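You operate a simulated robot arm through the tools that you are given. There is no shell and no other tool. Be economical: measure what you need, move in short steps, check, and stop when the job is done.

Carry out the task below with a simulated two-armed robot. There is one attempt and no reset: what you move stays moved.

JOB
Screw the cap back on the grey oil can. Fetch the blue-handled jug and set it on the top shelf of the blue rack. Take the grey rubber cap from the right half of the bench and leave it on the side deck. Put the small white pad on the lower shelf of the blue rack away on the right end of the cart. Put the orange bearing block on the roof corner. Do these in any order. Set down upright: blue-handled jug, orange bearing block.

Only the result counts: the job must be done as asked and must still hold three seconds after the hand-in. Knocking over, shifting, dropping, spilling or breaking anything else fails it. A push-on lid holds only when it is set on centred and level and pressed home; a screw cap is set on level and turned clockwise until tight.

ROBOT AND FRAMES
Two 7-joint arms with fingered hands on one trunk, on a base that drives. Base frame: it is fixed to the floor where the robot stands at the start and does not move with it; the origin is under the middle of the robot, x ahead of it, y to its left, z up; the surface under the hand at the start is at about z = 0.76. Readings come in m, rad, newtons and seconds.
The left shoulder is at the start at [0.081, 0.173, 1.153], the right one opposite. With the tool pointing down near the work surface each hand reaches from about 0.1 to 0.78 m from the robot's upright axis, wherever it stands, measured 20 degrees to its own side. Places, roughly: blue-handled jug [-4.25, 8.5, 0.75]; grey oil can [0.5, 0, 0.75]; grey rubber cap (6x6x5 cm) [-4.2, 10.1, 0.9]; orange bearing block [-6.75, 8.5, 0.75]; right end of the cart [-6.8, 8.5, 0.8]; roof corner (22x26 cm) [-4.26, 5.14, 1.64]; side deck [-4.5, 11.7, 0.6]; small white pad (9x6x3 cm) [-4.6, 8.7, 0.8]; top shelf of the blue rack [-4.3, 8.6, 1.6]. Payload 3.5 kg a hand.
The tool frame of a hand sits at the grasp point between the pads (the TCP): z along the fingers, y along the line on which they close. The tips reach 0.03 m beyond it. The gripper opens to 0.104 m. The gripper's body begins 0.035 m behind the TCP. The gripper is a hand of 3 fingers: y runs from the thumb to the fingers, the wrist lies at [-0.015, -0.104, -0.178] in the tool frame, and closing takes about 1.5 s.
Orientation is that of the tool frame in the base frame, as a unit quaternion [x, y, z, w]. With the fingers straight down and the wrist toward the robot, the tool's x, y and z point along [0, 1, 0], [1, 0, 0] and [0, 0, -1] of the base frame.

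CONTROLS
- The arms move only by the tool arm_command. It takes "left_increments", "right_increments" or both (then of equal length, played together; a hand with none holds still); each is one flat list of numbers, 6 for each row, row after row: the shift along the base's x, y, z in units of 25 mm (1.0 is 25 mm), then the turn, a rotation vector about the base's x, y, z in units of 5 degrees (1.0 is 5 degrees). In form: [tx, ty, tz, ax, ay, az, tx, ty, tz, ax, ay, az, ...]. A call has 1 to 8 rows; each row shifts and turns the commanded pose from where the row before left it. "left_fingers" and "right_fingers" are, for a hand that has rows, the gripper command, from -1 (fully open) to 1 (shut), values between in proportion, set as the call begins (left out, the last holds). A call with a number of a shift or a turn outside -1 to 1 is refused whole. Rows are played at 5 a second. More than 0.05 m and 0.15 rad between two rows, or a gripper value outside its range, and nothing of the call is played. A pose out of reach is approached as far as the arm can. The call stops where the force on the tool passes 40 N (or 10 N more than at its start, if that is more) or the arm is blocked; 0.2 s more then pass. Each finger travels about 0.072 m/s and halts on what it meets, pressing with about 24 N; the grip force reading is that of the motor and also rises with nothing between the fingers. The clock runs only during rows and for 0.2 s after the last one: add rows that do not move to give the fingers time. It gives the time, the measured TCP pose, the force on the tool (base axes), the opening and the grip force at its end, in the units of the frame above (readings bear some noise), with the torque about the TCP (base axes, N m) and any sound that the robot's microphone picked up.
- Cameras (640 x 400 px; columns grow to the right, rows downward): "scene" is now at [0.1721, -0.0192, 1.3199]; the picture's right is [-0.24, -0.97, 0.00], its down [-0.61, 0.15, -0.77] and it looks along [0.75, -0.19, -0.63] (base axes); focal length 274 px, centre (320, 200). "left" rides on the left gripper at [-0.064, -0.094, -0.117] in its tool frame; the picture's right is [-0.72, -0.33, 0.61], its down [0.64, -0.65, 0.40] and it looks along [0.27, 0.68, 0.68] (tool axes); focal length 238 px, centre (320, 200). "right" rides on the right gripper at [0.064, -0.094, -0.117] in its tool frame; the picture's right is [-0.72, 0.33, -0.61], its down [-0.64, -0.65, 0.40] and it looks along [-0.27, 0.68, 0.68] (tool axes); focal length 238 px, centre (320, 200). There is no depth. A picture from a camera that has moved, and an enlarged one, comes with that camera's place and axes in the base frame and with its lens.
- snapshot(camera): a new picture of that camera. It takes no simulated time.
- move_column(by): slides the trunk up (or, below 0, down) by that many m; the arms and the scene camera ride with it, the base frame stays. It gives what a move gives, with no picture.
- roll_base(legs): drives the robot by 1 to 6 legs, each [ahead, left, turn to the left] in m, m and rad, along the robot's own axes; the way and the turn of a leg run together, so that a leg with both is an arc; at most 1.5 m and 3.142 rad a leg. The arms and the cameras ride along, it lands a little off, and it stops where it bumps. It gives what a move gives.
- set_fingers(index, middle, thumb_bend, thumb_turn, hand): sets how far each is bent, from 0 (flat) to 1 (curled in); at 0.3 the hand is open as for a grip, at 0.7 the pads meet at the TCP. One left out holds its place. A second passes; each finger stops where it meets its share of the squeeze, and holds until it gets a number again. A gripper value or a shape takes the hand back. It gives what a move gives, with no picture; readings hold the bend of each and the force on the fingers (four entries, about 0 where the hand has none), thumb and palm. thumb_turn goes from beside the hand (0) to across from the fingers (1), as for a grip.
- grasp_type(shape, hand): the hand has 3 fingers and takes this shape, open, in about a second: jaw (thumb against the fingers, like two jaws); tri (thumb and two fingers); tip (a fingertip pinch); poke (one finger out to press); point (the index stretched); flat (the hand flat); cup (the hand cupped); fist (a fist). The gripper value then closes the fingers along that shape, each until it touches; the sizes above hold for jaw. It gives what a move gives, with no picture.
- turn_head(pan, tilt): turns the head with the scene camera to pan (to the left, within 1.501 rad either way) and tilt (down, from -0.506 to 1.204), counted from straight ahead of the robot. It gives what a move gives.
- enlarge(camera, box): a new picture of the part [left, top, right, bottom] of that camera's present view, enlarged. It takes no simulated time.
- sign_off(): hands the job in; it is judged then, once.

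Work in short steps. Places have to be worked out from the pictures, the camera data and where the tool is seen: move nearer, look again, correct. Check each grasp and each placing, and mend what went wrong. You have 165 turns and 138 pictures in all, those below and enlarged ones among them. Open the grippers and draw the arms clear of the work before you hand the job in, unless the task says otherwise; then end with one line.

The tools are called after ">>>" by a JSON object that holds its "method" and its "body". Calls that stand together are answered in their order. arm_command: Moves the arms, as the interface text tells. Its arguments: {"type":"object","properties":{"left_increments":{"type":"array"},"left_fingers":{"type":"number"},"right_increments":{"type":"array"},"right_fingers":{"type":"number"}},"required":[]} The other tools are called the same way: move_column (by) slides the trunk up or down; grasp_type (shape, hand) gives the hand a shape; set_fingers (index, middle, thumb_bend, thumb_turn, hand) moves the fingers one by one; roll_base (legs) drives the base; turn_head (pan, tilt) turns the head that bears the scene camera; snapshot (camera) takes a picture; enlarge (camera, box) takes an enlarged picture of a part of a camera's view; sign_off () hands the job in.

At the start:

```text
time: 0.0
left_tool_pos: [0.5598, 0.1397, 1.156]
left_ee_rot: [0.707, 0.707, 0.0, 0.0]
left_contact_force: [-0.3, 0.6, 1.1]
left_ft_torque: [-0.01, 0.01, -0.03]
left_finger_gap: 0.1036
left_finger_force: 0.0
left_shape: jaw
left_bend: [0.3, 0.3, 0.3, 0.98]
left_finger forces: [0.0, 0.0, 0.0, 0.0, 0.1, 0.0]
right_tool_pos: [0.487, -0.2753, 1.1516]
right_ee_rot: [0.707, 0.707, 0.0, -0.001]
right_contact_force: [-0.2, 0.4, -0.2]
right_ft_torque: [-0.03, 0.0, -0.01]
right_finger_gap: 0.1036
right_finger_force: 0.0
right_shape: jaw
right_bend: [0.3, 0.3, 0.3, 0.98]
right_finger forces: [0.0, 0.1, 0.0, 0.0, 0.0, 0.0]
trunk travel left (down, up): [-0.25, 0.504]
robot x, y, heading: [-0.0046, -0.002, 0.003]
head pan, tilt: [-0.243, 0.686]
```

scene: 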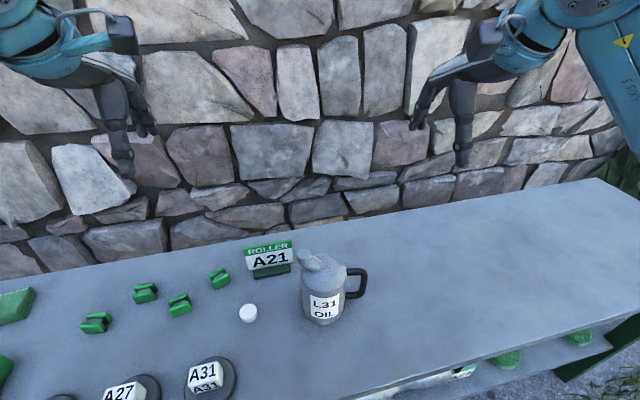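
right: 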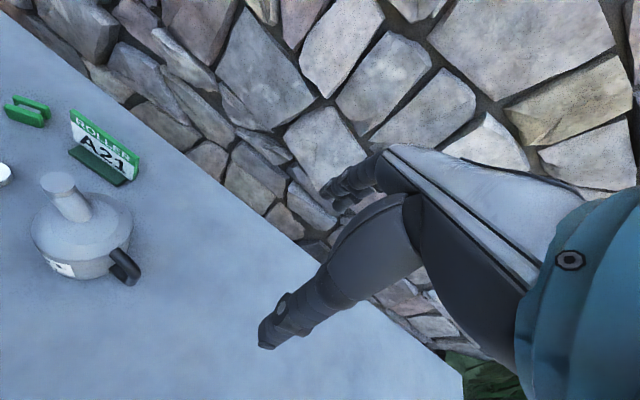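
left: 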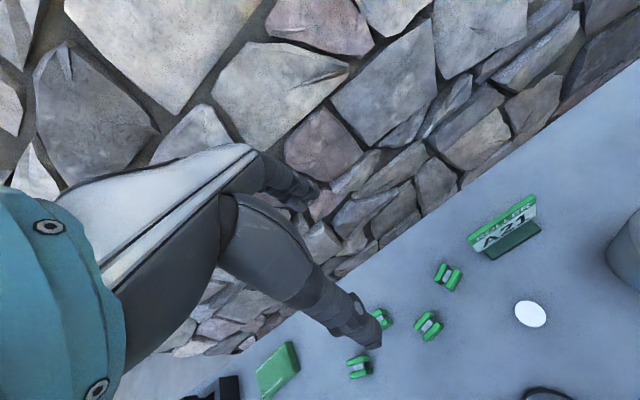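

I see the oil can near pixel (322,290), with a white disc, probably its cap, at (248,313). I'll look closer.

>>> {"method": "enlarge", "body": {"camera": "scene", "box": [200, 220, 400, 345]}}

>>> {"method": "enlarge", "body": {"camera": "right", "box": [0, 130, 200, 300]}}

```text
3.20 times, centred on (300, 282) of scene
camera zoom: at [0.1721, -0.0192, 1.3199], right [-0.24, -0.97, 0.0], down [-0.61, 0.15, -0.77], along [0.75, -0.19, -0.63], focal length 877 px, centre (384, -64)
```

zoom: 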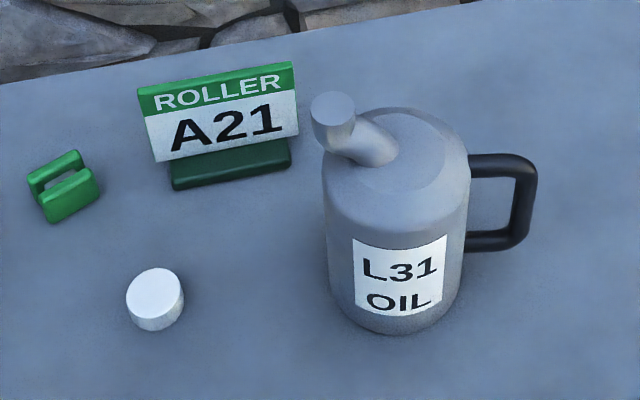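

```text
2.35 times, centred on (100, 215) of right
camera zoom: at [0.3929, -0.2123, 1.2685], right [0.33, -0.72, 0.61], down [-0.65, -0.64, -0.4], along [0.68, -0.27, -0.68], focal length 561 px, centre (838, 165)
```

zoom: 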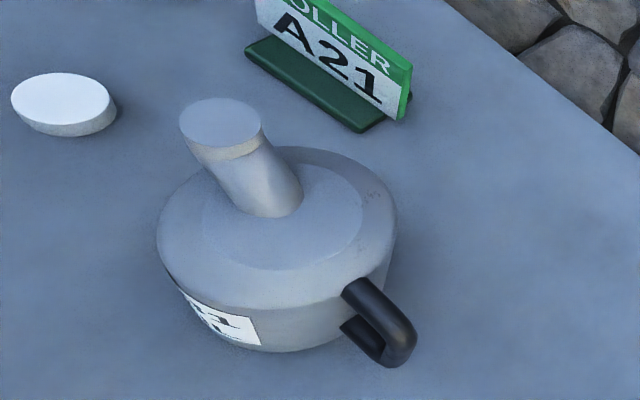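

By triangulation the cap is near [0.49, 0.053, 0.77] and the spout mouth near [0.484, -0.072, 0.943]. I need to know whether the mouth is tilted, so I'll enlarge it further.

>>> {"method": "enlarge", "body": {"camera": "scene", "box": [285, 240, 355, 284]}}

>>> {"method": "enlarge", "body": {"camera": "right", "box": [20, 160, 100, 210]}}

```text
9.09 times, centred on (320, 262) of scene
camera zoom: at [0.1721, -0.0192, 1.3199], right [-0.24, -0.97, 0.0], down [-0.61, 0.15, -0.77], along [0.75, -0.19, -0.63], focal length 2490 px, centre (320, -364)
```

zoom: 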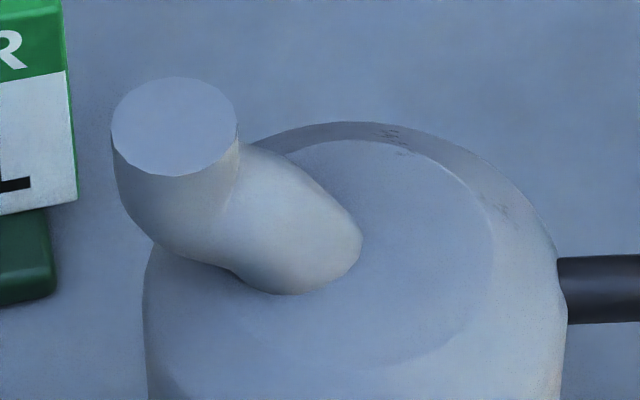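

```text
8.00 times, centred on (60, 185) of right
camera zoom: at [0.3929, -0.2123, 1.2685], right [0.33, -0.72, 0.61], down [-0.65, -0.64, -0.4], along [0.68, -0.27, -0.68], focal length 1907 px, centre (2400, 320)
```

zoom: 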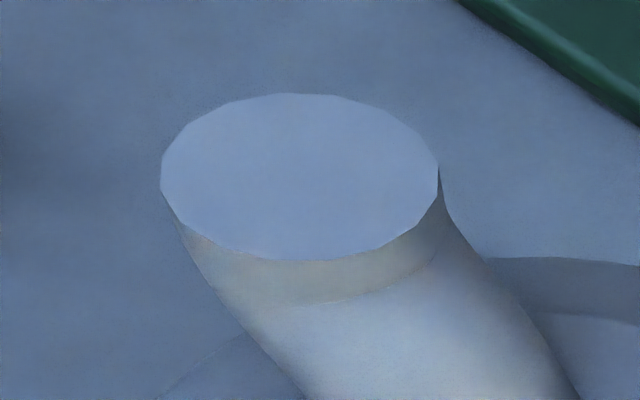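

The mouth is horizontal, at about [0.484, -0.070, 0.940] and 25 mm across. The left hand goes above the cap, pre-turned counterclockwise.

>>> {"method": "arm_command", "body": {"left_increments": [-0.35, -0.435, -1, 0, 0, 0.75, -0.35, -0.435, -1, 0, 0, 0.75, -0.35, -0.435, -1, 0, 0, 0.75, -0.35, -0.435, -1, 0, 0, 0.75, -0.35, -0.435, -1, 0, 0, 0.75, -0.35, -0.435, -1, 0, 0, 0.75, -0.35, -0.435, -1, 0, 0, 0.75, -0.35, -0.435, -1, 0, 0, 0.75], "left_fingers": -0.3}}

>>> {"method": "snapshot", "body": {"camera": "left"}}

>>> {"method": "snapshot", "body": {"camera": "scene"}}

```text
time: 1.8
left_tool_pos: [0.4898, 0.0517, 0.9536]
left_ee_rot: [0.498, 0.867, 0.0, 0.001]
left_contact_force: [-0.3, 0.4, -0.4]
left_ft_torque: [0.0, -0.06, -0.02]
left_finger_gap: 0.068
left_finger_force: 0.0
left_shape: jaw
left_bend: [0.28, 0.39, 0.61, 1.0]
left_finger forces: [0.1, 0.0, 0.0, 0.0, 0.0, 0.0]
right_tool_pos: [0.4874, -0.2754, 1.1513]
right_ee_rot: [0.708, 0.707, -0.001, 0.0]
right_contact_force: [0.3, 1.3, 0.4]
right_ft_torque: [0.01, -0.01, -0.01]
right_finger_gap: 0.1036
right_finger_force: 0.0
right_shape: jaw
right_bend: [0.3, 0.3, 0.3, 0.98]
right_finger forces: [0.1, 0.1, 0.0, 0.0, 0.0, 0.0]
trunk travel left (down, up): [-0.25, 0.504]
robot x, y, heading: [-0.0065, 0.0026, 0.001]
head pan, tilt: [-0.243, 0.686]
```

```text
130 pictures are left
camera left: at [0.4405, -0.0504, 1.0704], right [0.08, -0.79, -0.61], down [-0.89, 0.23, -0.4], along [0.46, 0.57, -0.68], focal length 238 px, centre (320, 200)
```

left: 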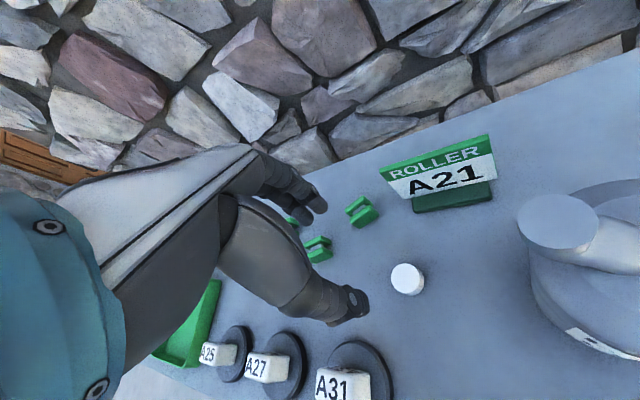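

```text
129 pictures are left
camera scene: at [0.1722, -0.0194, 1.3199], right [-0.24, -0.97, 0.0], down [-0.61, 0.15, -0.77], along [0.75, -0.19, -0.63], focal length 274 px, centre (320, 200)
```

scene: 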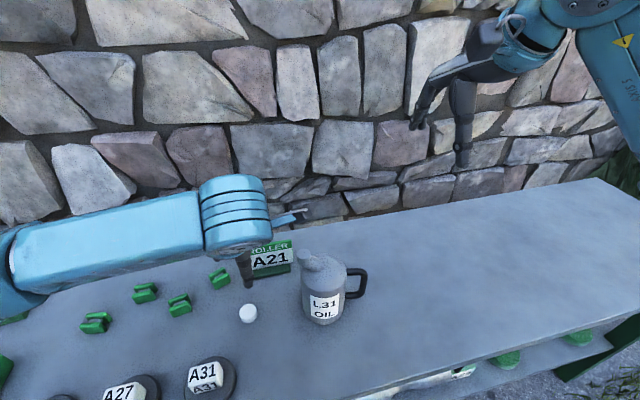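

Cap confirmed at ~[0.493, 0.051]. I'll descend over it with an open hand, stopping on contact.

>>> {"method": "arm_command", "body": {"left_increments": [0.1, 0, -1, 0, 0, 0, 0, 0, -1, 0, 0, 0, 0, 0, -1, 0, 0, 0, 0, 0, -1, 0, 0, 0, 0, 0, -1, 0, 0, 0, 0, 0, -0.7, 0, 0, 0, 0, 0, -0.5, 0, 0, 0]}}

>>> {"method": "snapshot", "body": {"camera": "left"}}

>>> {"method": "snapshot", "body": {"camera": "scene"}}

```text
time: 3.4
left_tool_pos: [0.4922, 0.0524, 0.8001]
left_ee_rot: [0.499, 0.867, -0.001, 0.0]
left_contact_force: [-0.2, 0.1, 0.0]
left_ft_torque: [0.02, 0.03, 0.02]
left_finger_gap: 0.0679
left_finger_force: 0.0
left_shape: jaw
left_bend: [0.28, 0.39, 0.62, 1.0]
left_finger forces: [0.1, 0.0, 0.0, 0.0, 0.1, 0.0]
right_tool_pos: [0.4876, -0.2757, 1.1521]
right_ee_rot: [0.707, 0.707, 0.0, 0.0]
right_contact_force: [0.1, -0.1, 0.0]
right_ft_torque: [-0.01, -0.02, -0.01]
right_finger_gap: 0.1036
right_finger_force: 0.2
right_shape: jaw
right_bend: [0.3, 0.3, 0.3, 0.98]
right_finger forces: [0.0, 0.0, 0.0, 0.0, 0.0, 0.0]
trunk travel left (down, up): [-0.25, 0.504]
robot x, y, heading: [0.0026, 0.0003, 0.002]
head pan, tilt: [-0.243, 0.686]
```

```text
128 pictures are left
camera left: at [0.4431, -0.0493, 0.9163], right [0.08, -0.79, -0.61], down [-0.89, 0.23, -0.4], along [0.46, 0.57, -0.68], focal length 238 px, centre (320, 200)
```

left: 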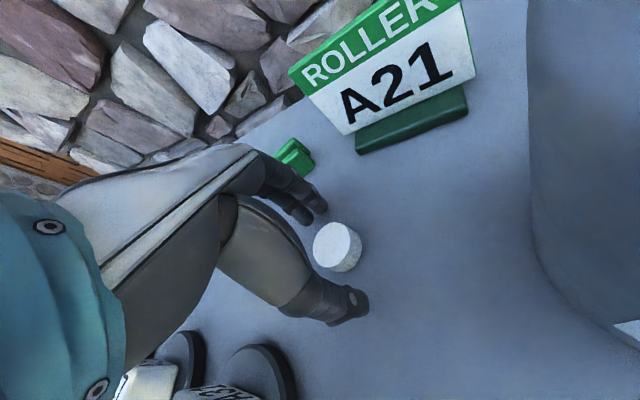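

```text
127 pictures are left
camera scene: at [0.1721, -0.0191, 1.32], right [-0.24, -0.97, 0.0], down [-0.61, 0.15, -0.77], along [0.75, -0.19, -0.63], focal length 274 px, centre (320, 200)
```

scene: 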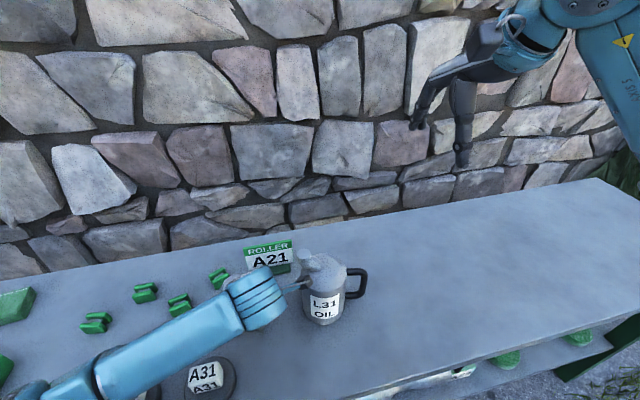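

The cap sits between the fingers, slightly ahead. I'll nudge +x, lower a bit and close.

>>> {"method": "arm_command", "body": {"left_increments": [0.2, 0, -0.3, 0, 0, 0]}}

>>> {"method": "arm_command", "body": {"left_increments": [0, 0, 0, 0, 0, 0, 0, 0, 0, 0, 0, 0, 0, 0, 0, 0, 0, 0, 0, 0, 0, 0, 0, 0, 0, 0, 0, 0, 0, 0, 0, 0, 0, 0, 0, 0, 0, 0, 0, 0, 0, 0], "left_fingers": 1}}

>>> {"method": "snapshot", "body": {"camera": "left"}}

```text
time: 3.8
left_tool_pos: [0.4974, 0.0516, 0.7936]
left_ee_rot: [0.5, 0.866, 0.0, 0.0]
left_contact_force: [0.2, -0.8, -0.2]
left_ft_torque: [0.01, -0.01, -0.03]
left_finger_gap: 0.0679
left_finger_force: 0.2
left_shape: jaw
left_bend: [0.28, 0.39, 0.62, 1.0]
left_finger forces: [0.0, 0.0, 0.0, 0.0, 0.0, 0.0]
right_tool_pos: [0.4888, -0.276, 1.1522]
right_ee_rot: [0.707, 0.707, 0.0, 0.0]
right_contact_force: [0.3, 0.1, 0.6]
right_ft_torque: [0.01, 0.02, 0.02]
right_finger_gap: 0.1038
right_finger_force: 0.1
right_shape: jaw
right_bend: [0.3, 0.3, 0.3, 0.98]
right_finger forces: [0.1, 0.0, 0.0, 0.0, 0.0, 0.0]
trunk travel left (down, up): [-0.25, 0.504]
robot x, y, heading: [0.0015, -0.003, -0.002]
head pan, tilt: [-0.243, 0.686]
```

```text
time: 5.4
left_tool_pos: [0.496, 0.052, 0.7914]
left_ee_rot: [0.499, 0.867, -0.001, 0.0]
left_contact_force: [-0.6, 0.1, 0.7]
left_ft_torque: [-0.04, -0.05, -0.02]
left_finger_gap: 0.027
left_finger_force: 24.4
left_shape: jaw
left_bend: [0.74, 0.56, 0.74, 1.0]
left_finger forces: [12.9, 8.4, 0.1, 0.1, 20.1, 0.0]
right_tool_pos: [0.4882, -0.277, 1.1515]
right_ee_rot: [0.707, 0.707, 0.0, 0.001]
right_contact_force: [-0.7, 1.1, 0.5]
right_ft_torque: [-0.04, 0.04, 0.0]
right_finger_gap: 0.1036
right_finger_force: 0.1
right_shape: jaw
right_bend: [0.3, 0.3, 0.3, 0.98]
right_finger forces: [0.0, 0.0, 0.0, 0.0, 0.0, 0.0]
trunk travel left (down, up): [-0.25, 0.504]
robot x, y, heading: [-0.0012, -0.0005, 0.0]
head pan, tilt: [-0.243, 0.686]
```

```text
126 pictures are left
camera left: at [0.4484, -0.0497, 0.9091], right [0.08, -0.79, -0.61], down [-0.89, 0.23, -0.4], along [0.46, 0.57, -0.68], focal length 238 px, centre (320, 200)
```

left: 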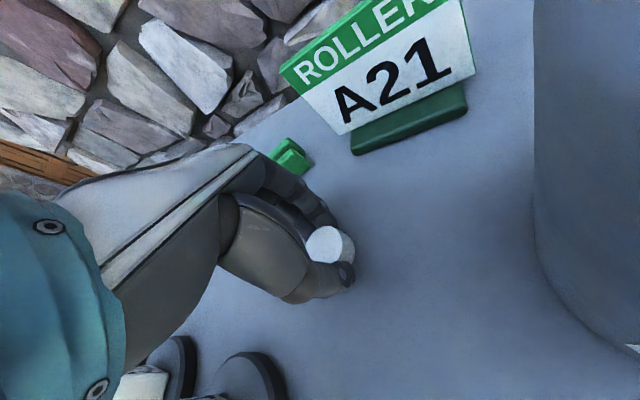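

Contact on both fingers and thumb, but index and middle are bent unequally. I'll enlarge to check how the cap sits.

>>> {"method": "enlarge", "body": {"camera": "left", "box": [250, 180, 410, 320]}}

```text
2.86 times, centred on (330, 250) of left
camera zoom: at [0.4484, -0.0497, 0.9091], right [0.08, -0.79, -0.61], down [-0.89, 0.23, -0.4], along [0.46, 0.57, -0.68], focal length 681 px, centre (291, 57)
```

zoom: 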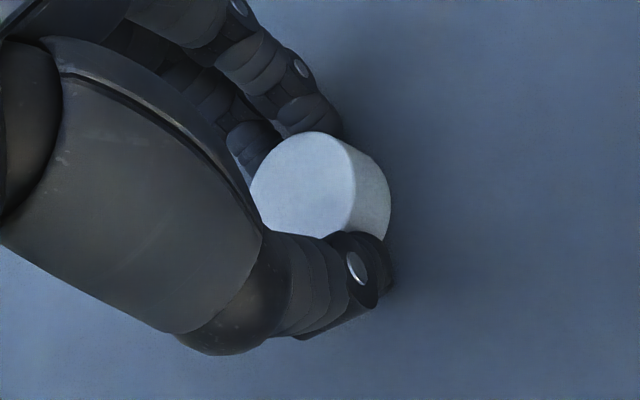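

The grip looks level enough. I'll lift it straight up by 0.2 m and check.

>>> {"method": "arm_command", "body": {"left_increments": [0, 0, 1, 0, 0, 0, 0, 0, 1, 0, 0, 0, 0, 0, 1, 0, 0, 0, 0, 0, 1, 0, 0, 0, 0, 0, 1, 0, 0, 0, 0, 0, 1, 0, 0, 0, 0, 0, 1, 0, 0, 0, 0, 0, 1, 0, 0, 0]}}

>>> {"method": "arm_command", "body": {"left_increments": [0, 0, 0.8, 0, 0, 0, 0, 0, 0, 0, 0, 0]}}

>>> {"method": "enlarge", "body": {"camera": "left", "box": [250, 180, 410, 320]}}

>>> {"method": "enlarge", "body": {"camera": "scene", "box": [200, 160, 360, 300]}}

>>> {"method": "enlarge", "body": {"camera": "right", "box": [0, 60, 160, 200]}}

```text
time: 7.2
left_tool_pos: [0.4974, 0.053, 0.9929]
left_ee_rot: [0.5, 0.866, -0.001, 0.0]
left_contact_force: [0.3, -0.9, 0.1]
left_ft_torque: [-0.02, 0.0, -0.02]
left_finger_gap: 0.0267
left_finger_force: 24.2
left_shape: jaw
left_bend: [0.74, 0.56, 0.74, 1.0]
left_finger forces: [13.0, 8.7, 0.0, 0.0, 19.9, 0.0]
right_tool_pos: [0.4867, -0.2756, 1.1516]
right_ee_rot: [0.707, 0.707, 0.0, 0.0]
right_contact_force: [-0.2, -0.3, 0.1]
right_ft_torque: [0.03, -0.04, 0.03]
right_finger_gap: 0.1037
right_finger_force: 0.1
right_shape: jaw
right_bend: [0.3, 0.3, 0.3, 0.98]
right_finger forces: [0.0, 0.0, 0.0, 0.0, 0.0, 0.1]
trunk travel left (down, up): [-0.25, 0.504]
robot x, y, heading: [-0.0005, -0.0015, -0.002]
head pan, tilt: [-0.243, 0.686]
```

```text
time: 7.8
left_tool_pos: [0.498, 0.053, 1.0123]
left_ee_rot: [0.499, 0.867, 0.0, 0.0]
left_contact_force: [-0.2, -0.1, 0.7]
left_ft_torque: [0.0, 0.02, 0.03]
left_finger_gap: 0.027
left_finger_force: 23.8
left_shape: jaw
left_bend: [0.74, 0.56, 0.74, 1.0]
left_finger forces: [13.0, 8.8, 0.0, 0.0, 19.9, 0.1]
right_tool_pos: [0.488, -0.2761, 1.1516]
right_ee_rot: [0.707, 0.707, 0.001, 0.0]
right_contact_force: [0.1, 0.8, -0.6]
right_ft_torque: [-0.02, -0.01, 0.02]
right_finger_gap: 0.104
right_finger_force: 0.2
right_shape: jaw
right_bend: [0.3, 0.3, 0.3, 0.98]
right_finger forces: [0.1, 0.0, 0.0, 0.0, 0.0, 0.0]
trunk travel left (down, up): [-0.25, 0.504]
robot x, y, heading: [-0.0011, 0.0019, -0.003]
head pan, tilt: [-0.243, 0.686]
```

```text
2.86 times, centred on (330, 250) of left
camera zoom: at [0.4489, -0.0492, 1.1295], right [0.08, -0.79, -0.61], down [-0.89, 0.23, -0.4], along [0.46, 0.57, -0.68], focal length 681 px, centre (291, 57)
```

zoom: 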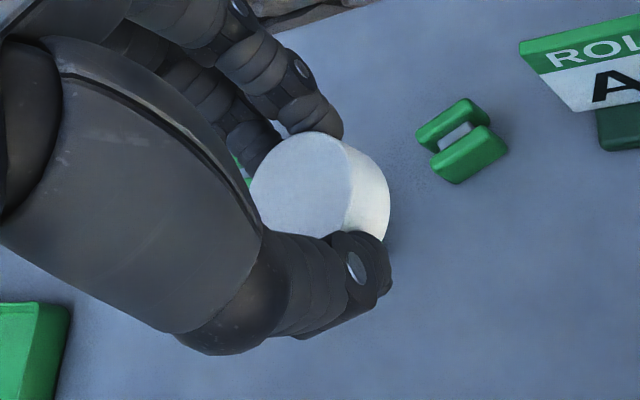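

```text
2.86 times, centred on (280, 230) of scene
camera zoom: at [0.1723, -0.0191, 1.3199], right [-0.24, -0.97, 0.0], down [-0.61, 0.15, -0.77], along [0.75, -0.19, -0.63], focal length 783 px, centre (434, 114)
```

zoom: 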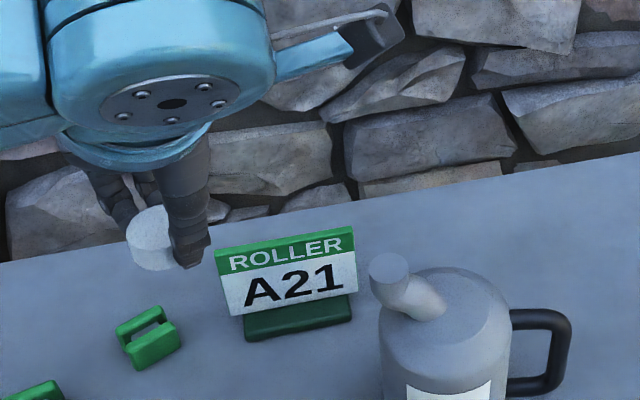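

```text
2.86 times, centred on (80, 130) of right
camera zoom: at [0.3931, -0.2122, 1.2684], right [0.33, -0.72, 0.61], down [-0.65, -0.64, -0.4], along [0.68, -0.27, -0.68], focal length 681 px, centre (1006, 400)
```

zoom: 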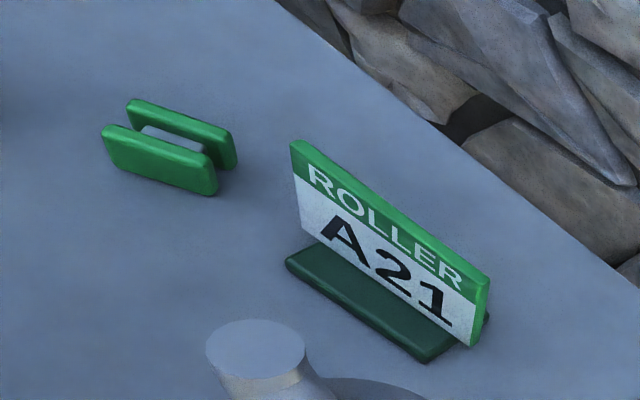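

The cap is held centred on the TCP to about 2 mm. I'll move over the spout mouth with its bottom about 3 cm above it, then check in both other cameras.

>>> {"method": "arm_command", "body": {"left_increments": [-0.12, -0.98, 0, 0, 0, 0, -0.12, -0.98, 0, 0, 0, 0, -0.12, -0.98, 0, 0, 0, 0, -0.12, -0.98, 0, 0, 0, 0, -0.12, -0.98, 0, 0, 0, 0, 0, 0, 0, 0, 0, 0]}}

>>> {"method": "enlarge", "body": {"camera": "right", "box": [0, 80, 200, 205]}}

>>> {"method": "enlarge", "body": {"camera": "scene", "box": [230, 180, 390, 300]}}

>>> {"method": "snapshot", "body": {"camera": "left"}}

```text
time: 9.2
left_tool_pos: [0.4826, -0.0702, 1.0119]
left_ee_rot: [0.5, 0.866, -0.001, -0.001]
left_contact_force: [0.0, 0.0, 0.5]
left_ft_torque: [0.02, 0.01, 0.0]
left_finger_gap: 0.0268
left_finger_force: 24.1
left_shape: jaw
left_bend: [0.74, 0.56, 0.74, 1.0]
left_finger forces: [12.9, 8.7, 0.0, 0.0, 20.0, 0.0]
right_tool_pos: [0.4868, -0.2762, 1.1513]
right_ee_rot: [0.707, 0.707, -0.001, 0.0]
right_contact_force: [-0.5, -0.2, 0.6]
right_ft_torque: [-0.01, -0.01, 0.0]
right_finger_gap: 0.1036
right_finger_force: 0.1
right_shape: jaw
right_bend: [0.3, 0.3, 0.3, 0.98]
right_finger forces: [0.0, 0.1, 0.0, 0.0, 0.1, 0.0]
trunk travel left (down, up): [-0.25, 0.504]
robot x, y, heading: [0.0009, -0.0005, 0.006]
head pan, tilt: [-0.243, 0.686]
```

```text
3.20 times, centred on (100, 142) of right
camera zoom: at [0.393, -0.212, 1.2685], right [0.33, -0.72, 0.61], down [-0.65, -0.64, -0.4], along [0.68, -0.27, -0.68], focal length 763 px, centre (1024, 384)
```

zoom: 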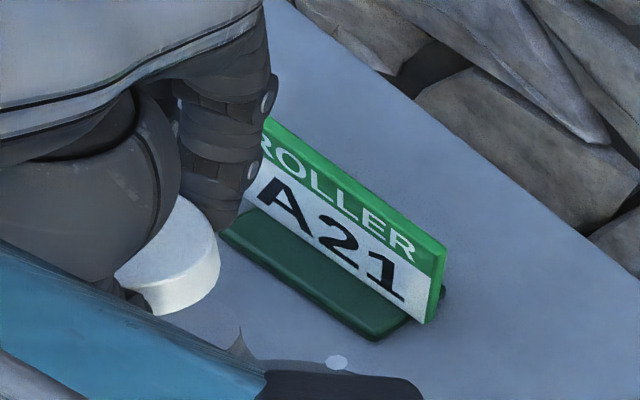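

```text
3.33 times, centred on (310, 240) of scene
camera zoom: at [0.1722, -0.0188, 1.3199], right [-0.24, -0.97, 0.0], down [-0.61, 0.15, -0.77], along [0.75, -0.19, -0.63], focal length 913 px, centre (353, 67)
```

zoom: 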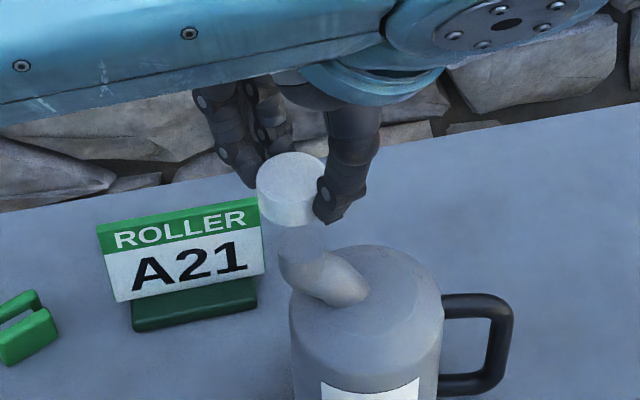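

```text
119 pictures are left
camera left: at [0.433, -0.1714, 1.129], right [0.08, -0.79, -0.61], down [-0.89, 0.23, -0.4], along [0.46, 0.57, -0.68], focal length 238 px, centre (320, 200)
```

left: 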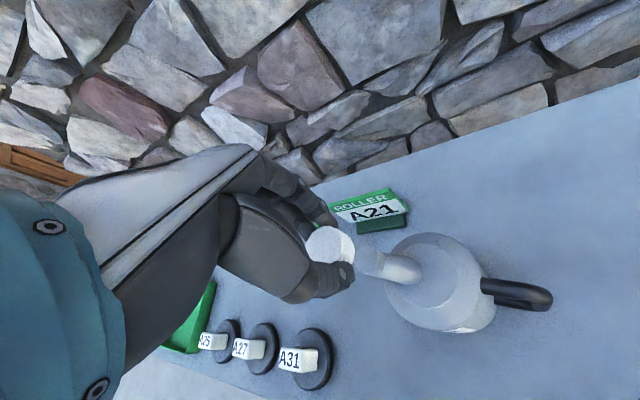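

The cap hovers above the mouth but I need mm-level alignment. I'll enlarge both views tightly.

>>> {"method": "enlarge", "body": {"camera": "right", "box": [20, 130, 120, 200]}}

>>> {"method": "enlarge", "body": {"camera": "scene", "box": [280, 215, 350, 275]}}

>>> {"method": "enlarge", "body": {"camera": "left", "box": [290, 205, 430, 305]}}

```text
5.71 times, centred on (70, 165) of right
camera zoom: at [0.393, -0.212, 1.2685], right [0.33, -0.72, 0.61], down [-0.65, -0.64, -0.4], along [0.68, -0.27, -0.68], focal length 1362 px, centre (1749, 400)
```

zoom: 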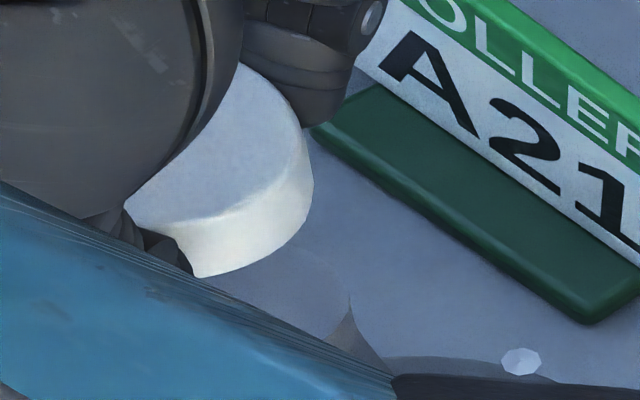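

```text
6.67 times, centred on (315, 245) of scene
camera zoom: at [0.1722, -0.0188, 1.3199], right [-0.24, -0.97, 0.0], down [-0.61, 0.15, -0.77], along [0.75, -0.19, -0.63], focal length 1826 px, centre (353, -100)
```

zoom: 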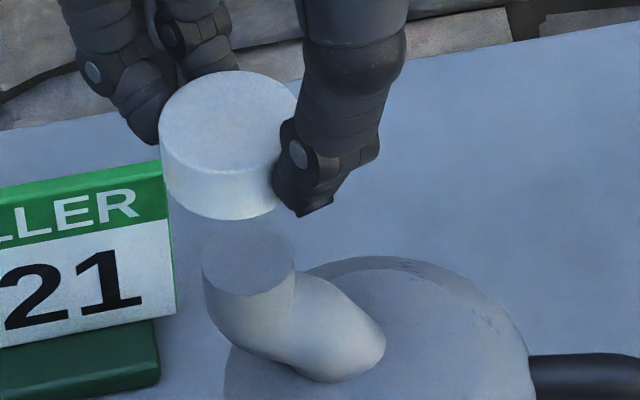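

```text
4.00 times, centred on (360, 255) of left
camera zoom: at [0.433, -0.1714, 1.129], right [0.08, -0.79, -0.61], down [-0.89, 0.23, -0.4], along [0.46, 0.57, -0.68], focal length 953 px, centre (160, -20)
```

zoom: 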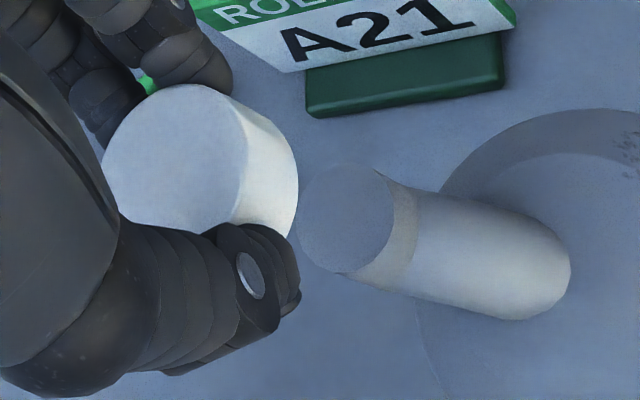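

The cap centre is about 6–7 mm to +y of the mouth. I'll correct that, lower by 26 mm, then recheck.

>>> {"method": "arm_command", "body": {"left_increments": [-0.02, -0.26, 0, 0, 0, 0, 0, 0, -0.5, 0, 0, 0, 0, 0, -0.54, 0, 0, 0, 0, 0, 0, 0, 0, 0]}}

>>> {"method": "enlarge", "body": {"camera": "scene", "box": [280, 215, 350, 275]}}

>>> {"method": "enlarge", "body": {"camera": "left", "box": [290, 205, 430, 305]}}

>>> {"method": "enlarge", "body": {"camera": "right", "box": [20, 130, 120, 200]}}

```text
time: 10.2
left_tool_pos: [0.4817, -0.0766, 0.9868]
left_ee_rot: [0.5, 0.866, 0.0, 0.0]
left_contact_force: [0.8, 0.3, -0.5]
left_ft_torque: [0.03, 0.0, 0.0]
left_finger_gap: 0.0268
left_finger_force: 24.2
left_shape: jaw
left_bend: [0.74, 0.56, 0.74, 1.0]
left_finger forces: [13.2, 8.8, 0.0, 0.0, 19.9, 0.0]
right_tool_pos: [0.4881, -0.2769, 1.1509]
right_ee_rot: [0.707, 0.707, 0.0, -0.001]
right_contact_force: [0.3, 0.6, -0.5]
right_ft_torque: [0.01, 0.02, -0.01]
right_finger_gap: 0.1036
right_finger_force: 0.1
right_shape: jaw
right_bend: [0.3, 0.3, 0.3, 0.98]
right_finger forces: [0.0, 0.0, 0.0, 0.0, 0.0, 0.1]
trunk travel left (down, up): [-0.25, 0.504]
robot x, y, heading: [-0.001, 0.0011, -0.0]
head pan, tilt: [-0.243, 0.686]
```

```text
6.67 times, centred on (315, 245) of scene
camera zoom: at [0.1721, -0.0191, 1.32], right [-0.24, -0.97, 0.0], down [-0.61, 0.15, -0.77], along [0.75, -0.19, -0.63], focal length 1826 px, centre (353, -100)
```

zoom: 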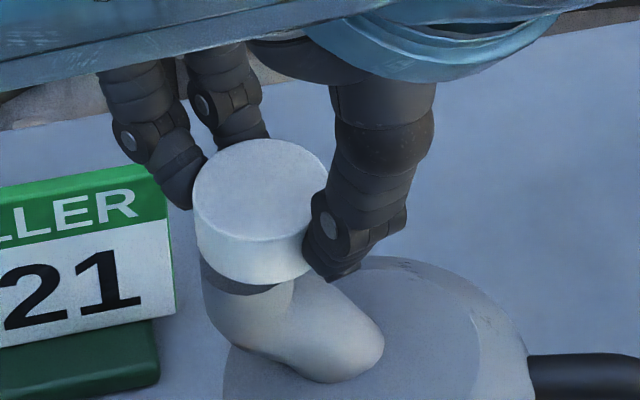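

```text
4.00 times, centred on (360, 255) of left
camera zoom: at [0.4325, -0.1786, 1.1029], right [0.08, -0.79, -0.61], down [-0.89, 0.23, -0.4], along [0.46, 0.57, -0.68], focal length 953 px, centre (160, -20)
```

zoom: 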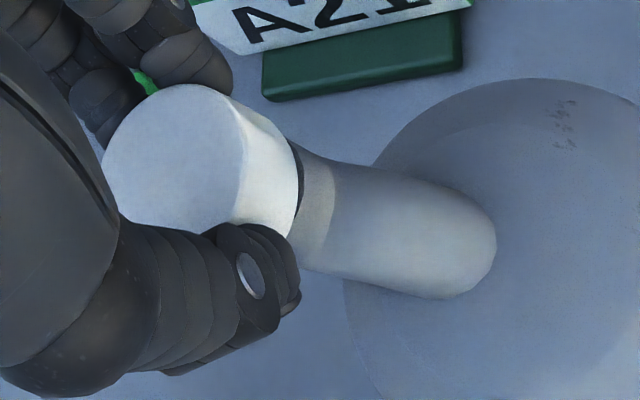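

```text
5.71 times, centred on (70, 165) of right
camera zoom: at [0.3929, -0.2122, 1.2685], right [0.33, -0.72, 0.61], down [-0.65, -0.64, -0.4], along [0.68, -0.27, -0.68], focal length 1362 px, centre (1749, 400)
```

zoom: 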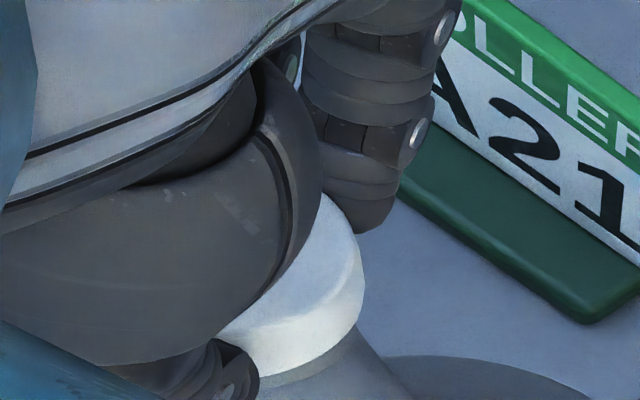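

The residual is about 1–2 mm, with x aligned. I'll nudge +y 1 mm and lower gently until I feel contact.

>>> {"method": "arm_command", "body": {"left_increments": [0, 0.04, 0, 0, 0, 0, 0, 0, -0.15, 0, 0, 0, 0, 0, -0.15, 0, 0, 0]}}

>>> {"method": "arm_command", "body": {"left_increments": [0, 0, -0.08, 0, 0, 0, 0, 0, 0, 0, 0, 0]}}

```text
time: 11.0
left_tool_pos: [0.4813, -0.0753, 0.9793]
left_ee_rot: [0.499, 0.867, -0.001, 0.0]
left_contact_force: [0.3, 0.0, -0.7]
left_ft_torque: [-0.01, 0.02, 0.04]
left_finger_gap: 0.0268
left_finger_force: 24.1
left_shape: jaw
left_bend: [0.74, 0.56, 0.74, 1.0]
left_finger forces: [13.1, 8.7, 0.0, 0.0, 19.9, 0.0]
right_tool_pos: [0.4869, -0.2758, 1.1515]
right_ee_rot: [0.707, 0.707, -0.001, 0.0]
right_contact_force: [0.0, 0.2, 1.1]
right_ft_torque: [-0.01, 0.01, -0.02]
right_finger_gap: 0.1037
right_finger_force: 0.2
right_shape: jaw
right_bend: [0.3, 0.3, 0.3, 0.98]
right_finger forces: [0.1, 0.1, 0.0, 0.0, 0.0, 0.1]
trunk travel left (down, up): [-0.25, 0.504]
robot x, y, heading: [0.0001, -0.0006, -0.001]
head pan, tilt: [-0.243, 0.686]
```

```text
time: 11.6
left_tool_pos: [0.4814, -0.076, 0.978]
left_ee_rot: [0.499, 0.867, 0.0, -0.001]
left_contact_force: [0.3, -0.1, -0.9]
left_ft_torque: [-0.01, -0.02, 0.01]
left_finger_gap: 0.0268
left_finger_force: 23.7
left_shape: jaw
left_bend: [0.74, 0.56, 0.74, 1.0]
left_finger forces: [13.1, 8.9, 0.1, 0.1, 19.9, 0.0]
right_tool_pos: [0.4879, -0.2763, 1.1508]
right_ee_rot: [0.707, 0.707, 0.001, 0.0]
right_contact_force: [0.1, -0.2, -0.9]
right_ft_torque: [0.02, -0.02, -0.02]
right_finger_gap: 0.1034
right_finger_force: 0.0
right_shape: jaw
right_bend: [0.3, 0.3, 0.3, 0.98]
right_finger forces: [0.0, 0.1, 0.0, 0.0, 0.0, 0.0]
trunk travel left (down, up): [-0.25, 0.504]
robot x, y, heading: [0.0018, 0.0037, -0.006]
head pan, tilt: [-0.243, 0.686]
```

No contact yet; keep lowering in small steps.

>>> {"method": "arm_command", "body": {"left_increments": [0, 0, -0.08, 0, 0, 0, 0, 0, -0.08, 0, 0, 0, 0, 0, 0, 0, 0, 0]}}

>>> {"method": "enlarge", "body": {"camera": "scene", "box": [280, 215, 350, 275]}}

>>> {"method": "enlarge", "body": {"camera": "left", "box": [290, 205, 430, 305]}}

```text
time: 12.4
left_tool_pos: [0.4821, -0.0755, 0.9732]
left_ee_rot: [0.5, 0.866, 0.0, 0.0]
left_contact_force: [-0.4, -1.1, 0.0]
left_ft_torque: [0.01, -0.01, 0.02]
left_finger_gap: 0.0269
left_finger_force: 23.7
left_shape: jaw
left_bend: [0.74, 0.56, 0.74, 1.0]
left_finger forces: [13.2, 8.8, 0.1, 0.0, 20.0, 0.0]
right_tool_pos: [0.4877, -0.2757, 1.1519]
right_ee_rot: [0.707, 0.708, 0.001, 0.0]
right_contact_force: [-0.6, 0.0, 0.0]
right_ft_torque: [0.0, 0.01, 0.01]
right_finger_gap: 0.1038
right_finger_force: 0.1
right_shape: jaw
right_bend: [0.3, 0.3, 0.3, 0.98]
right_finger forces: [0.0, 0.1, 0.0, 0.0, 0.1, 0.1]
trunk travel left (down, up): [-0.25, 0.504]
robot x, y, heading: [0.0014, -0.0007, 0.004]
head pan, tilt: [-0.243, 0.686]
```

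```text
6.67 times, centred on (315, 245) of scene
camera zoom: at [0.1721, -0.0192, 1.3199], right [-0.24, -0.97, 0.0], down [-0.61, 0.15, -0.77], along [0.75, -0.19, -0.63], focal length 1826 px, centre (353, -100)
```

zoom: 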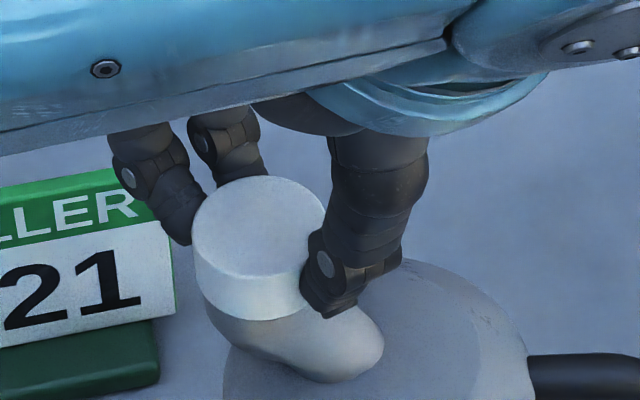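

```text
4.00 times, centred on (360, 255) of left
camera zoom: at [0.4321, -0.1776, 1.0895], right [0.08, -0.79, -0.61], down [-0.89, 0.23, -0.4], along [0.46, 0.57, -0.68], focal length 953 px, centre (160, -20)
```

zoom: 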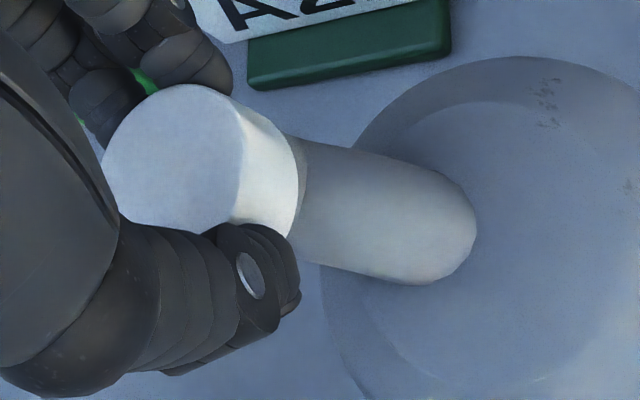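

The cap rim now appears a few mm below the mouth level with no side force, so it's sliding on. I'll nudge +y 1 mm and keep lowering to contact.

>>> {"method": "arm_command", "body": {"left_increments": [0, 0.04, -0.08, 0, 0, 0, 0, 0, -0.08, 0, 0, 0, 0, 0, -0.08, 0, 0, 0, 0, 0, 0, 0, 0, 0]}}

```text
time: 13.4
left_tool_pos: [0.4819, -0.0746, 0.9672]
left_ee_rot: [0.499, 0.867, 0.0, 0.002]
left_contact_force: [1.1, 0.4, 12.4]
left_ft_torque: [0.02, -0.09, 0.0]
left_finger_gap: 0.0274
left_finger_force: 23.9
left_shape: jaw
left_bend: [0.74, 0.56, 0.74, 1.0]
left_finger forces: [14.7, 10.2, 0.0, 0.0, 21.4, 0.0]
right_tool_pos: [0.4874, -0.2751, 1.1521]
right_ee_rot: [0.707, 0.707, 0.001, 0.0]
right_contact_force: [0.9, 0.8, 0.2]
right_ft_torque: [-0.01, -0.01, 0.0]
right_finger_gap: 0.1037
right_finger_force: 0.1
right_shape: jaw
right_bend: [0.3, 0.3, 0.3, 0.98]
right_finger forces: [0.0, 0.1, 0.0, 0.1, 0.1, 0.1]
trunk travel left (down, up): [-0.25, 0.504]
robot x, y, heading: [-0.0016, 0.001, -0.002]
head pan, tilt: [-0.243, 0.686]
```

12 N axial contact with almost no side force: the cap is on the thread. I'll turn clockwise 40°, shifting the TCP to keep the cap centred.

>>> {"method": "arm_command", "body": {"left_increments": [-0.014, 0.012, -0.01, 0, 0, -1, -0.014, 0.012, -0.01, 0, 0, -1, -0.014, 0.012, -0.01, 0, 0, -1, -0.014, 0.012, -0.01, 0, 0, -1, -0.009, 0.016, -0.01, 0, 0, -1, -0.009, 0.016, -0.01, 0, 0, -1, -0.009, 0.016, -0.01, 0, 0, -1, -0.009, 0.016, -0.01, 0, 0, -1]}}

>>> {"method": "enlarge", "body": {"camera": "scene", "box": [270, 215, 370, 285]}}

```text
time: 15.2
left_tool_pos: [0.4791, -0.0714, 0.9669]
left_ee_rot: [0.766, 0.643, 0.0, 0.002]
left_contact_force: [2.8, 4.2, 20.5]
left_ft_torque: [0.07, -0.23, 0.19]
left_finger_gap: 0.0286
left_finger_force: 24.2
left_shape: jaw
left_bend: [0.74, 0.57, 0.75, 0.99]
left_finger forces: [17.3, 13.9, 0.0, 0.1, 24.1, 0.0]
right_tool_pos: [0.4863, -0.2754, 1.1524]
right_ee_rot: [0.707, 0.707, 0.001, 0.0]
right_contact_force: [0.5, -0.1, 0.0]
right_ft_torque: [0.03, 0.03, 0.01]
right_finger_gap: 0.1037
right_finger_force: 0.0
right_shape: jaw
right_bend: [0.3, 0.3, 0.3, 0.98]
right_finger forces: [0.0, 0.1, 0.1, 0.0, 0.0, 0.0]
trunk travel left (down, up): [-0.25, 0.504]
robot x, y, heading: [0.0008, 0.0009, -0.003]
head pan, tilt: [-0.243, 0.686]
```

```text
5.71 times, centred on (320, 250) of scene
camera zoom: at [0.171, -0.0183, 1.3202], right [-0.24, -0.97, 0.0], down [-0.61, 0.15, -0.77], along [0.75, -0.19, -0.63], focal length 1565 px, centre (320, -86)
```

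zoom: 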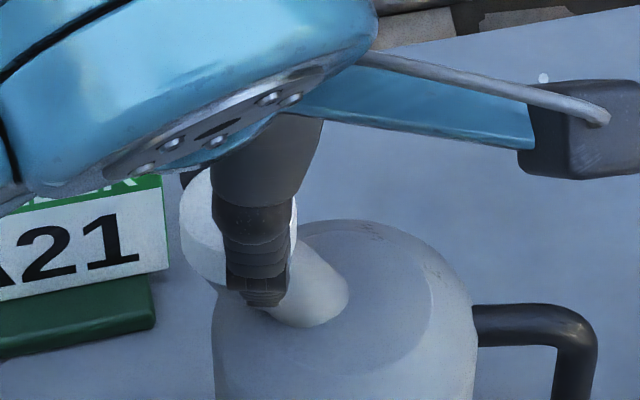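

Torque of 0.19 N m is building, and it's turning. I'll continue another 40°, easing toward +x.

>>> {"method": "arm_command", "body": {"left_increments": [0.008, 0.02, 0, 0, 0, -1, 0.008, 0.02, 0, 0, 0, -1, 0.008, 0.02, 0, 0, 0, -1, 0.008, 0.02, 0, 0, 0, -1, 0.008, 0.02, 0, 0, 0, -1, 0.008, 0.02, 0, 0, 0, -1, 0.008, 0.02, 0, 0, 0, -1, 0.008, 0.02, 0, 0, 0, -1]}}

>>> {"method": "enlarge", "body": {"camera": "left", "box": [260, 180, 460, 320]}}

>>> {"method": "enlarge", "body": {"camera": "right", "box": [0, 120, 140, 220]}}

```text
time: 17.0
left_tool_pos: [0.48, -0.0684, 0.9662]
left_ee_rot: [0.94, 0.341, 0.0, 0.001]
left_contact_force: [1.2, 0.1, 18.3]
left_ft_torque: [-0.15, -0.17, 0.12]
left_finger_gap: 0.0285
left_finger_force: 23.8
left_shape: jaw
left_bend: [0.74, 0.58, 0.75, 0.98]
left_finger forces: [18.0, 14.9, 0.1, 0.1, 25.3, 0.0]
right_tool_pos: [0.486, -0.2757, 1.1522]
right_ee_rot: [0.707, 0.708, 0.001, 0.0]
right_contact_force: [-0.4, 0.7, -0.7]
right_ft_torque: [-0.02, -0.03, 0.01]
right_finger_gap: 0.1036
right_finger_force: 0.1
right_shape: jaw
right_bend: [0.3, 0.3, 0.3, 0.98]
right_finger forces: [0.0, 0.1, 0.1, 0.0, 0.0, 0.1]
trunk travel left (down, up): [-0.25, 0.504]
robot x, y, heading: [-0.0006, 0.0021, 0.001]
head pan, tilt: [-0.243, 0.686]
```

```text
2.86 times, centred on (360, 250) of left
camera zoom: at [0.3707, -0.0361, 1.0826], right [-0.76, -0.21, -0.61], down [0.07, 0.91, -0.41], along [0.64, -0.35, -0.68], focal length 681 px, centre (206, 57)
```

zoom: 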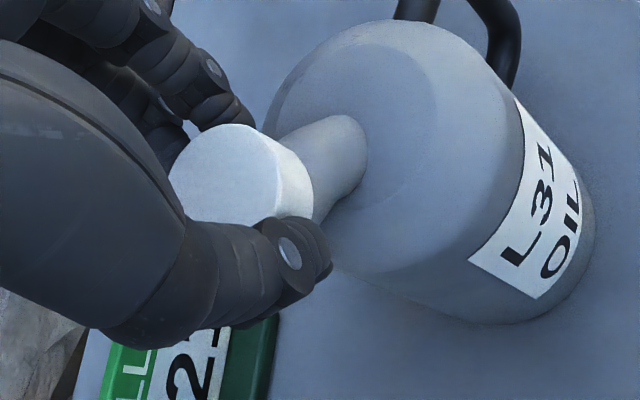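

```text
4.00 times, centred on (70, 170) of right
camera zoom: at [0.3918, -0.2122, 1.269], right [0.33, -0.72, 0.61], down [-0.65, -0.64, -0.4], along [0.68, -0.27, -0.68], focal length 953 px, centre (1320, 320)
```

zoom: 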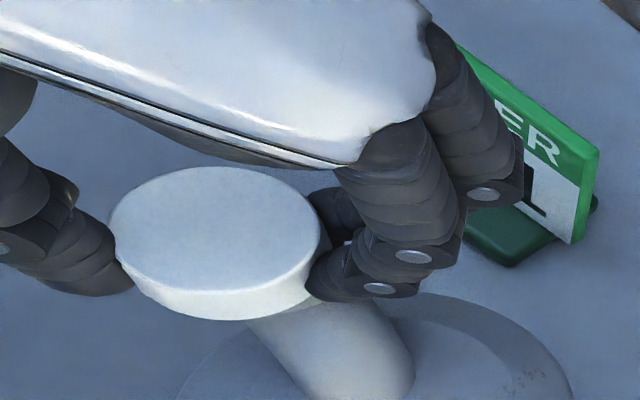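

Nicely level in the right view. Continue clockwise another 40°.

>>> {"method": "arm_command", "body": {"left_increments": [0.014, 0.012, -0.01, 0, 0, -1, 0.014, 0.012, -0.01, 0, 0, -1, 0.014, 0.012, -0.01, 0, 0, -1, 0.014, 0.012, -0.01, 0, 0, -1, 0.014, 0.012, -0.01, 0, 0, -1, 0.014, 0.012, -0.01, 0, 0, -1, 0.018, 0.008, -0.01, 0, 0, -1, 0.018, 0.008, -0.01, 0, 0, -1]}}

>>> {"method": "enlarge", "body": {"camera": "right", "box": [0, 120, 140, 220]}}

```text
time: 18.8
left_tool_pos: [0.4826, -0.0659, 0.9647]
left_ee_rot: [1.0, -0.001, 0.0, 0.0]
left_contact_force: [2.1, -0.5, 23.7]
left_ft_torque: [-0.24, -0.08, 0.15]
left_finger_gap: 0.0287
left_finger_force: 24.0
left_shape: jaw
left_bend: [0.74, 0.57, 0.75, 0.98]
left_finger forces: [17.5, 22.1, 0.0, 0.0, 26.3, 0.0]
right_tool_pos: [0.4854, -0.2749, 1.1517]
right_ee_rot: [0.707, 0.707, 0.0, 0.0]
right_contact_force: [-0.2, -1.0, -0.4]
right_ft_torque: [0.01, 0.02, -0.01]
right_finger_gap: 0.1036
right_finger_force: 0.1
right_shape: jaw
right_bend: [0.3, 0.3, 0.3, 0.98]
right_finger forces: [0.0, 0.0, 0.0, 0.0, 0.0, 0.0]
trunk travel left (down, up): [-0.25, 0.504]
robot x, y, heading: [-0.0005, -0.0009, -0.004]
head pan, tilt: [-0.243, 0.686]
```

```text
4.00 times, centred on (70, 170) of right
camera zoom: at [0.3916, -0.2122, 1.2691], right [0.33, -0.72, 0.61], down [-0.65, -0.64, -0.4], along [0.68, -0.27, -0.68], focal length 953 px, centre (1320, 320)
```

zoom: 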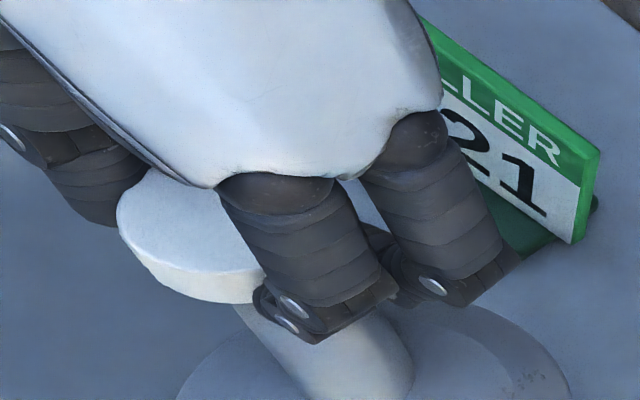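

It's going down as it turns (z now 0.9647), torque only 0.15. Another 40°.

>>> {"method": "arm_command", "body": {"left_increments": [0.02, 0, -0.015, 0, 0, -1, 0.02, 0, -0.015, 0, 0, -1, 0.02, 0, -0.015, 0, 0, -1, 0.02, 0, -0.015, 0, 0, -1, 0.02, 0, -0.015, 0, 0, -1, 0.02, 0, -0.015, 0, 0, -1, 0.02, 0, -0.015, 0, 0, -1, 0.02, 0, -0.015, 0, 0, -1]}}

```text
time: 20.6
left_tool_pos: [0.4865, -0.0668, 0.9625]
left_ee_rot: [0.939, -0.344, 0.001, -0.001]
left_contact_force: [-3.1, -1.5, 32.8]
left_ft_torque: [-0.25, 0.24, 0.11]
left_finger_gap: 0.0296
left_finger_force: 24.5
left_shape: jaw
left_bend: [0.74, 0.75, 0.75, 0.97]
left_finger forces: [20.7, 14.6, 0.0, 0.0, 25.2, 0.0]
right_tool_pos: [0.486, -0.2753, 1.1531]
right_ee_rot: [0.707, 0.707, 0.0, 0.0]
right_contact_force: [0.0, 0.0, 0.3]
right_ft_torque: [-0.03, 0.01, 0.0]
right_finger_gap: 0.1036
right_finger_force: 0.0
right_shape: jaw
right_bend: [0.3, 0.3, 0.3, 0.98]
right_finger forces: [0.0, 0.0, 0.0, 0.1, 0.0, 0.0]
trunk travel left (down, up): [-0.25, 0.504]
robot x, y, heading: [-0.0033, 0.0008, 0.003]
head pan, tilt: [-0.243, 0.686]
```

The middle finger bend jumped and axial load rose to 33 N, so the fingers may have slipped. I'll look.

>>> {"method": "enlarge", "body": {"camera": "right", "box": [0, 120, 140, 220]}}

>>> {"method": "enlarge", "body": {"camera": "scene", "box": [260, 200, 380, 290]}}

>>> {"method": "enlarge", "body": {"camera": "left", "box": [260, 180, 460, 320]}}

```text
4.00 times, centred on (70, 170) of right
camera zoom: at [0.3902, -0.2123, 1.2696], right [0.33, -0.72, 0.61], down [-0.65, -0.64, -0.41], along [0.69, -0.27, -0.68], focal length 953 px, centre (1320, 320)
```

zoom: 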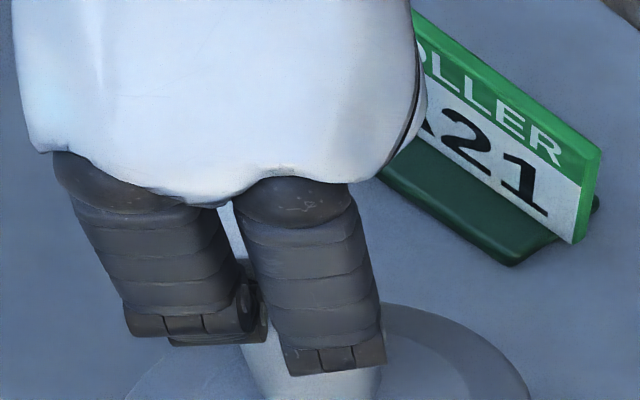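

```text
4.44 times, centred on (320, 245) of scene
camera zoom: at [0.1693, -0.0192, 1.3205], right [-0.24, -0.97, 0.0], down [-0.61, 0.15, -0.78], along [0.75, -0.19, -0.63], focal length 1218 px, centre (320, 0)
```

zoom: 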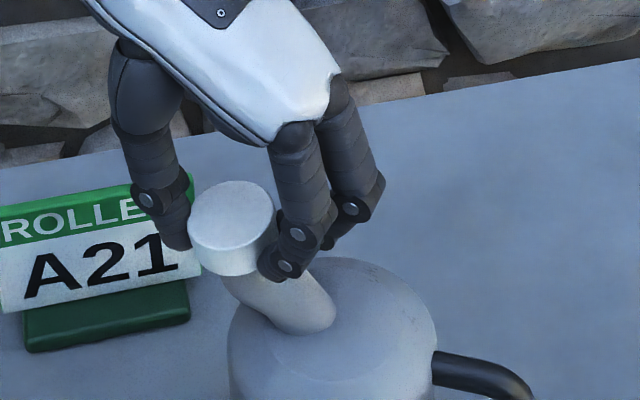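

```text
2.86 times, centred on (360, 250) of left
camera zoom: at [0.4976, 0.0476, 1.0793], right [-0.34, 0.71, -0.61], down [0.91, 0.08, -0.4], along [-0.23, -0.7, -0.68], focal length 681 px, centre (206, 57)
```

zoom: 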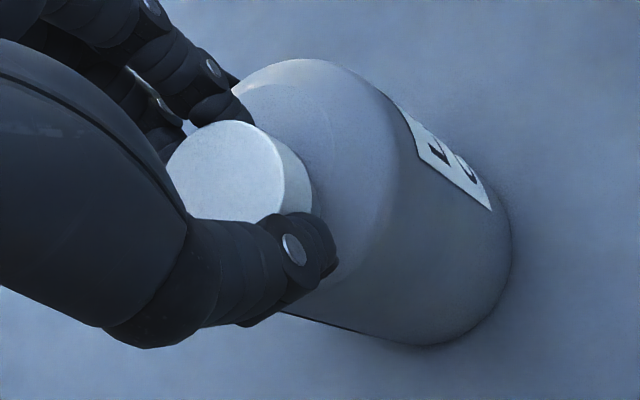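

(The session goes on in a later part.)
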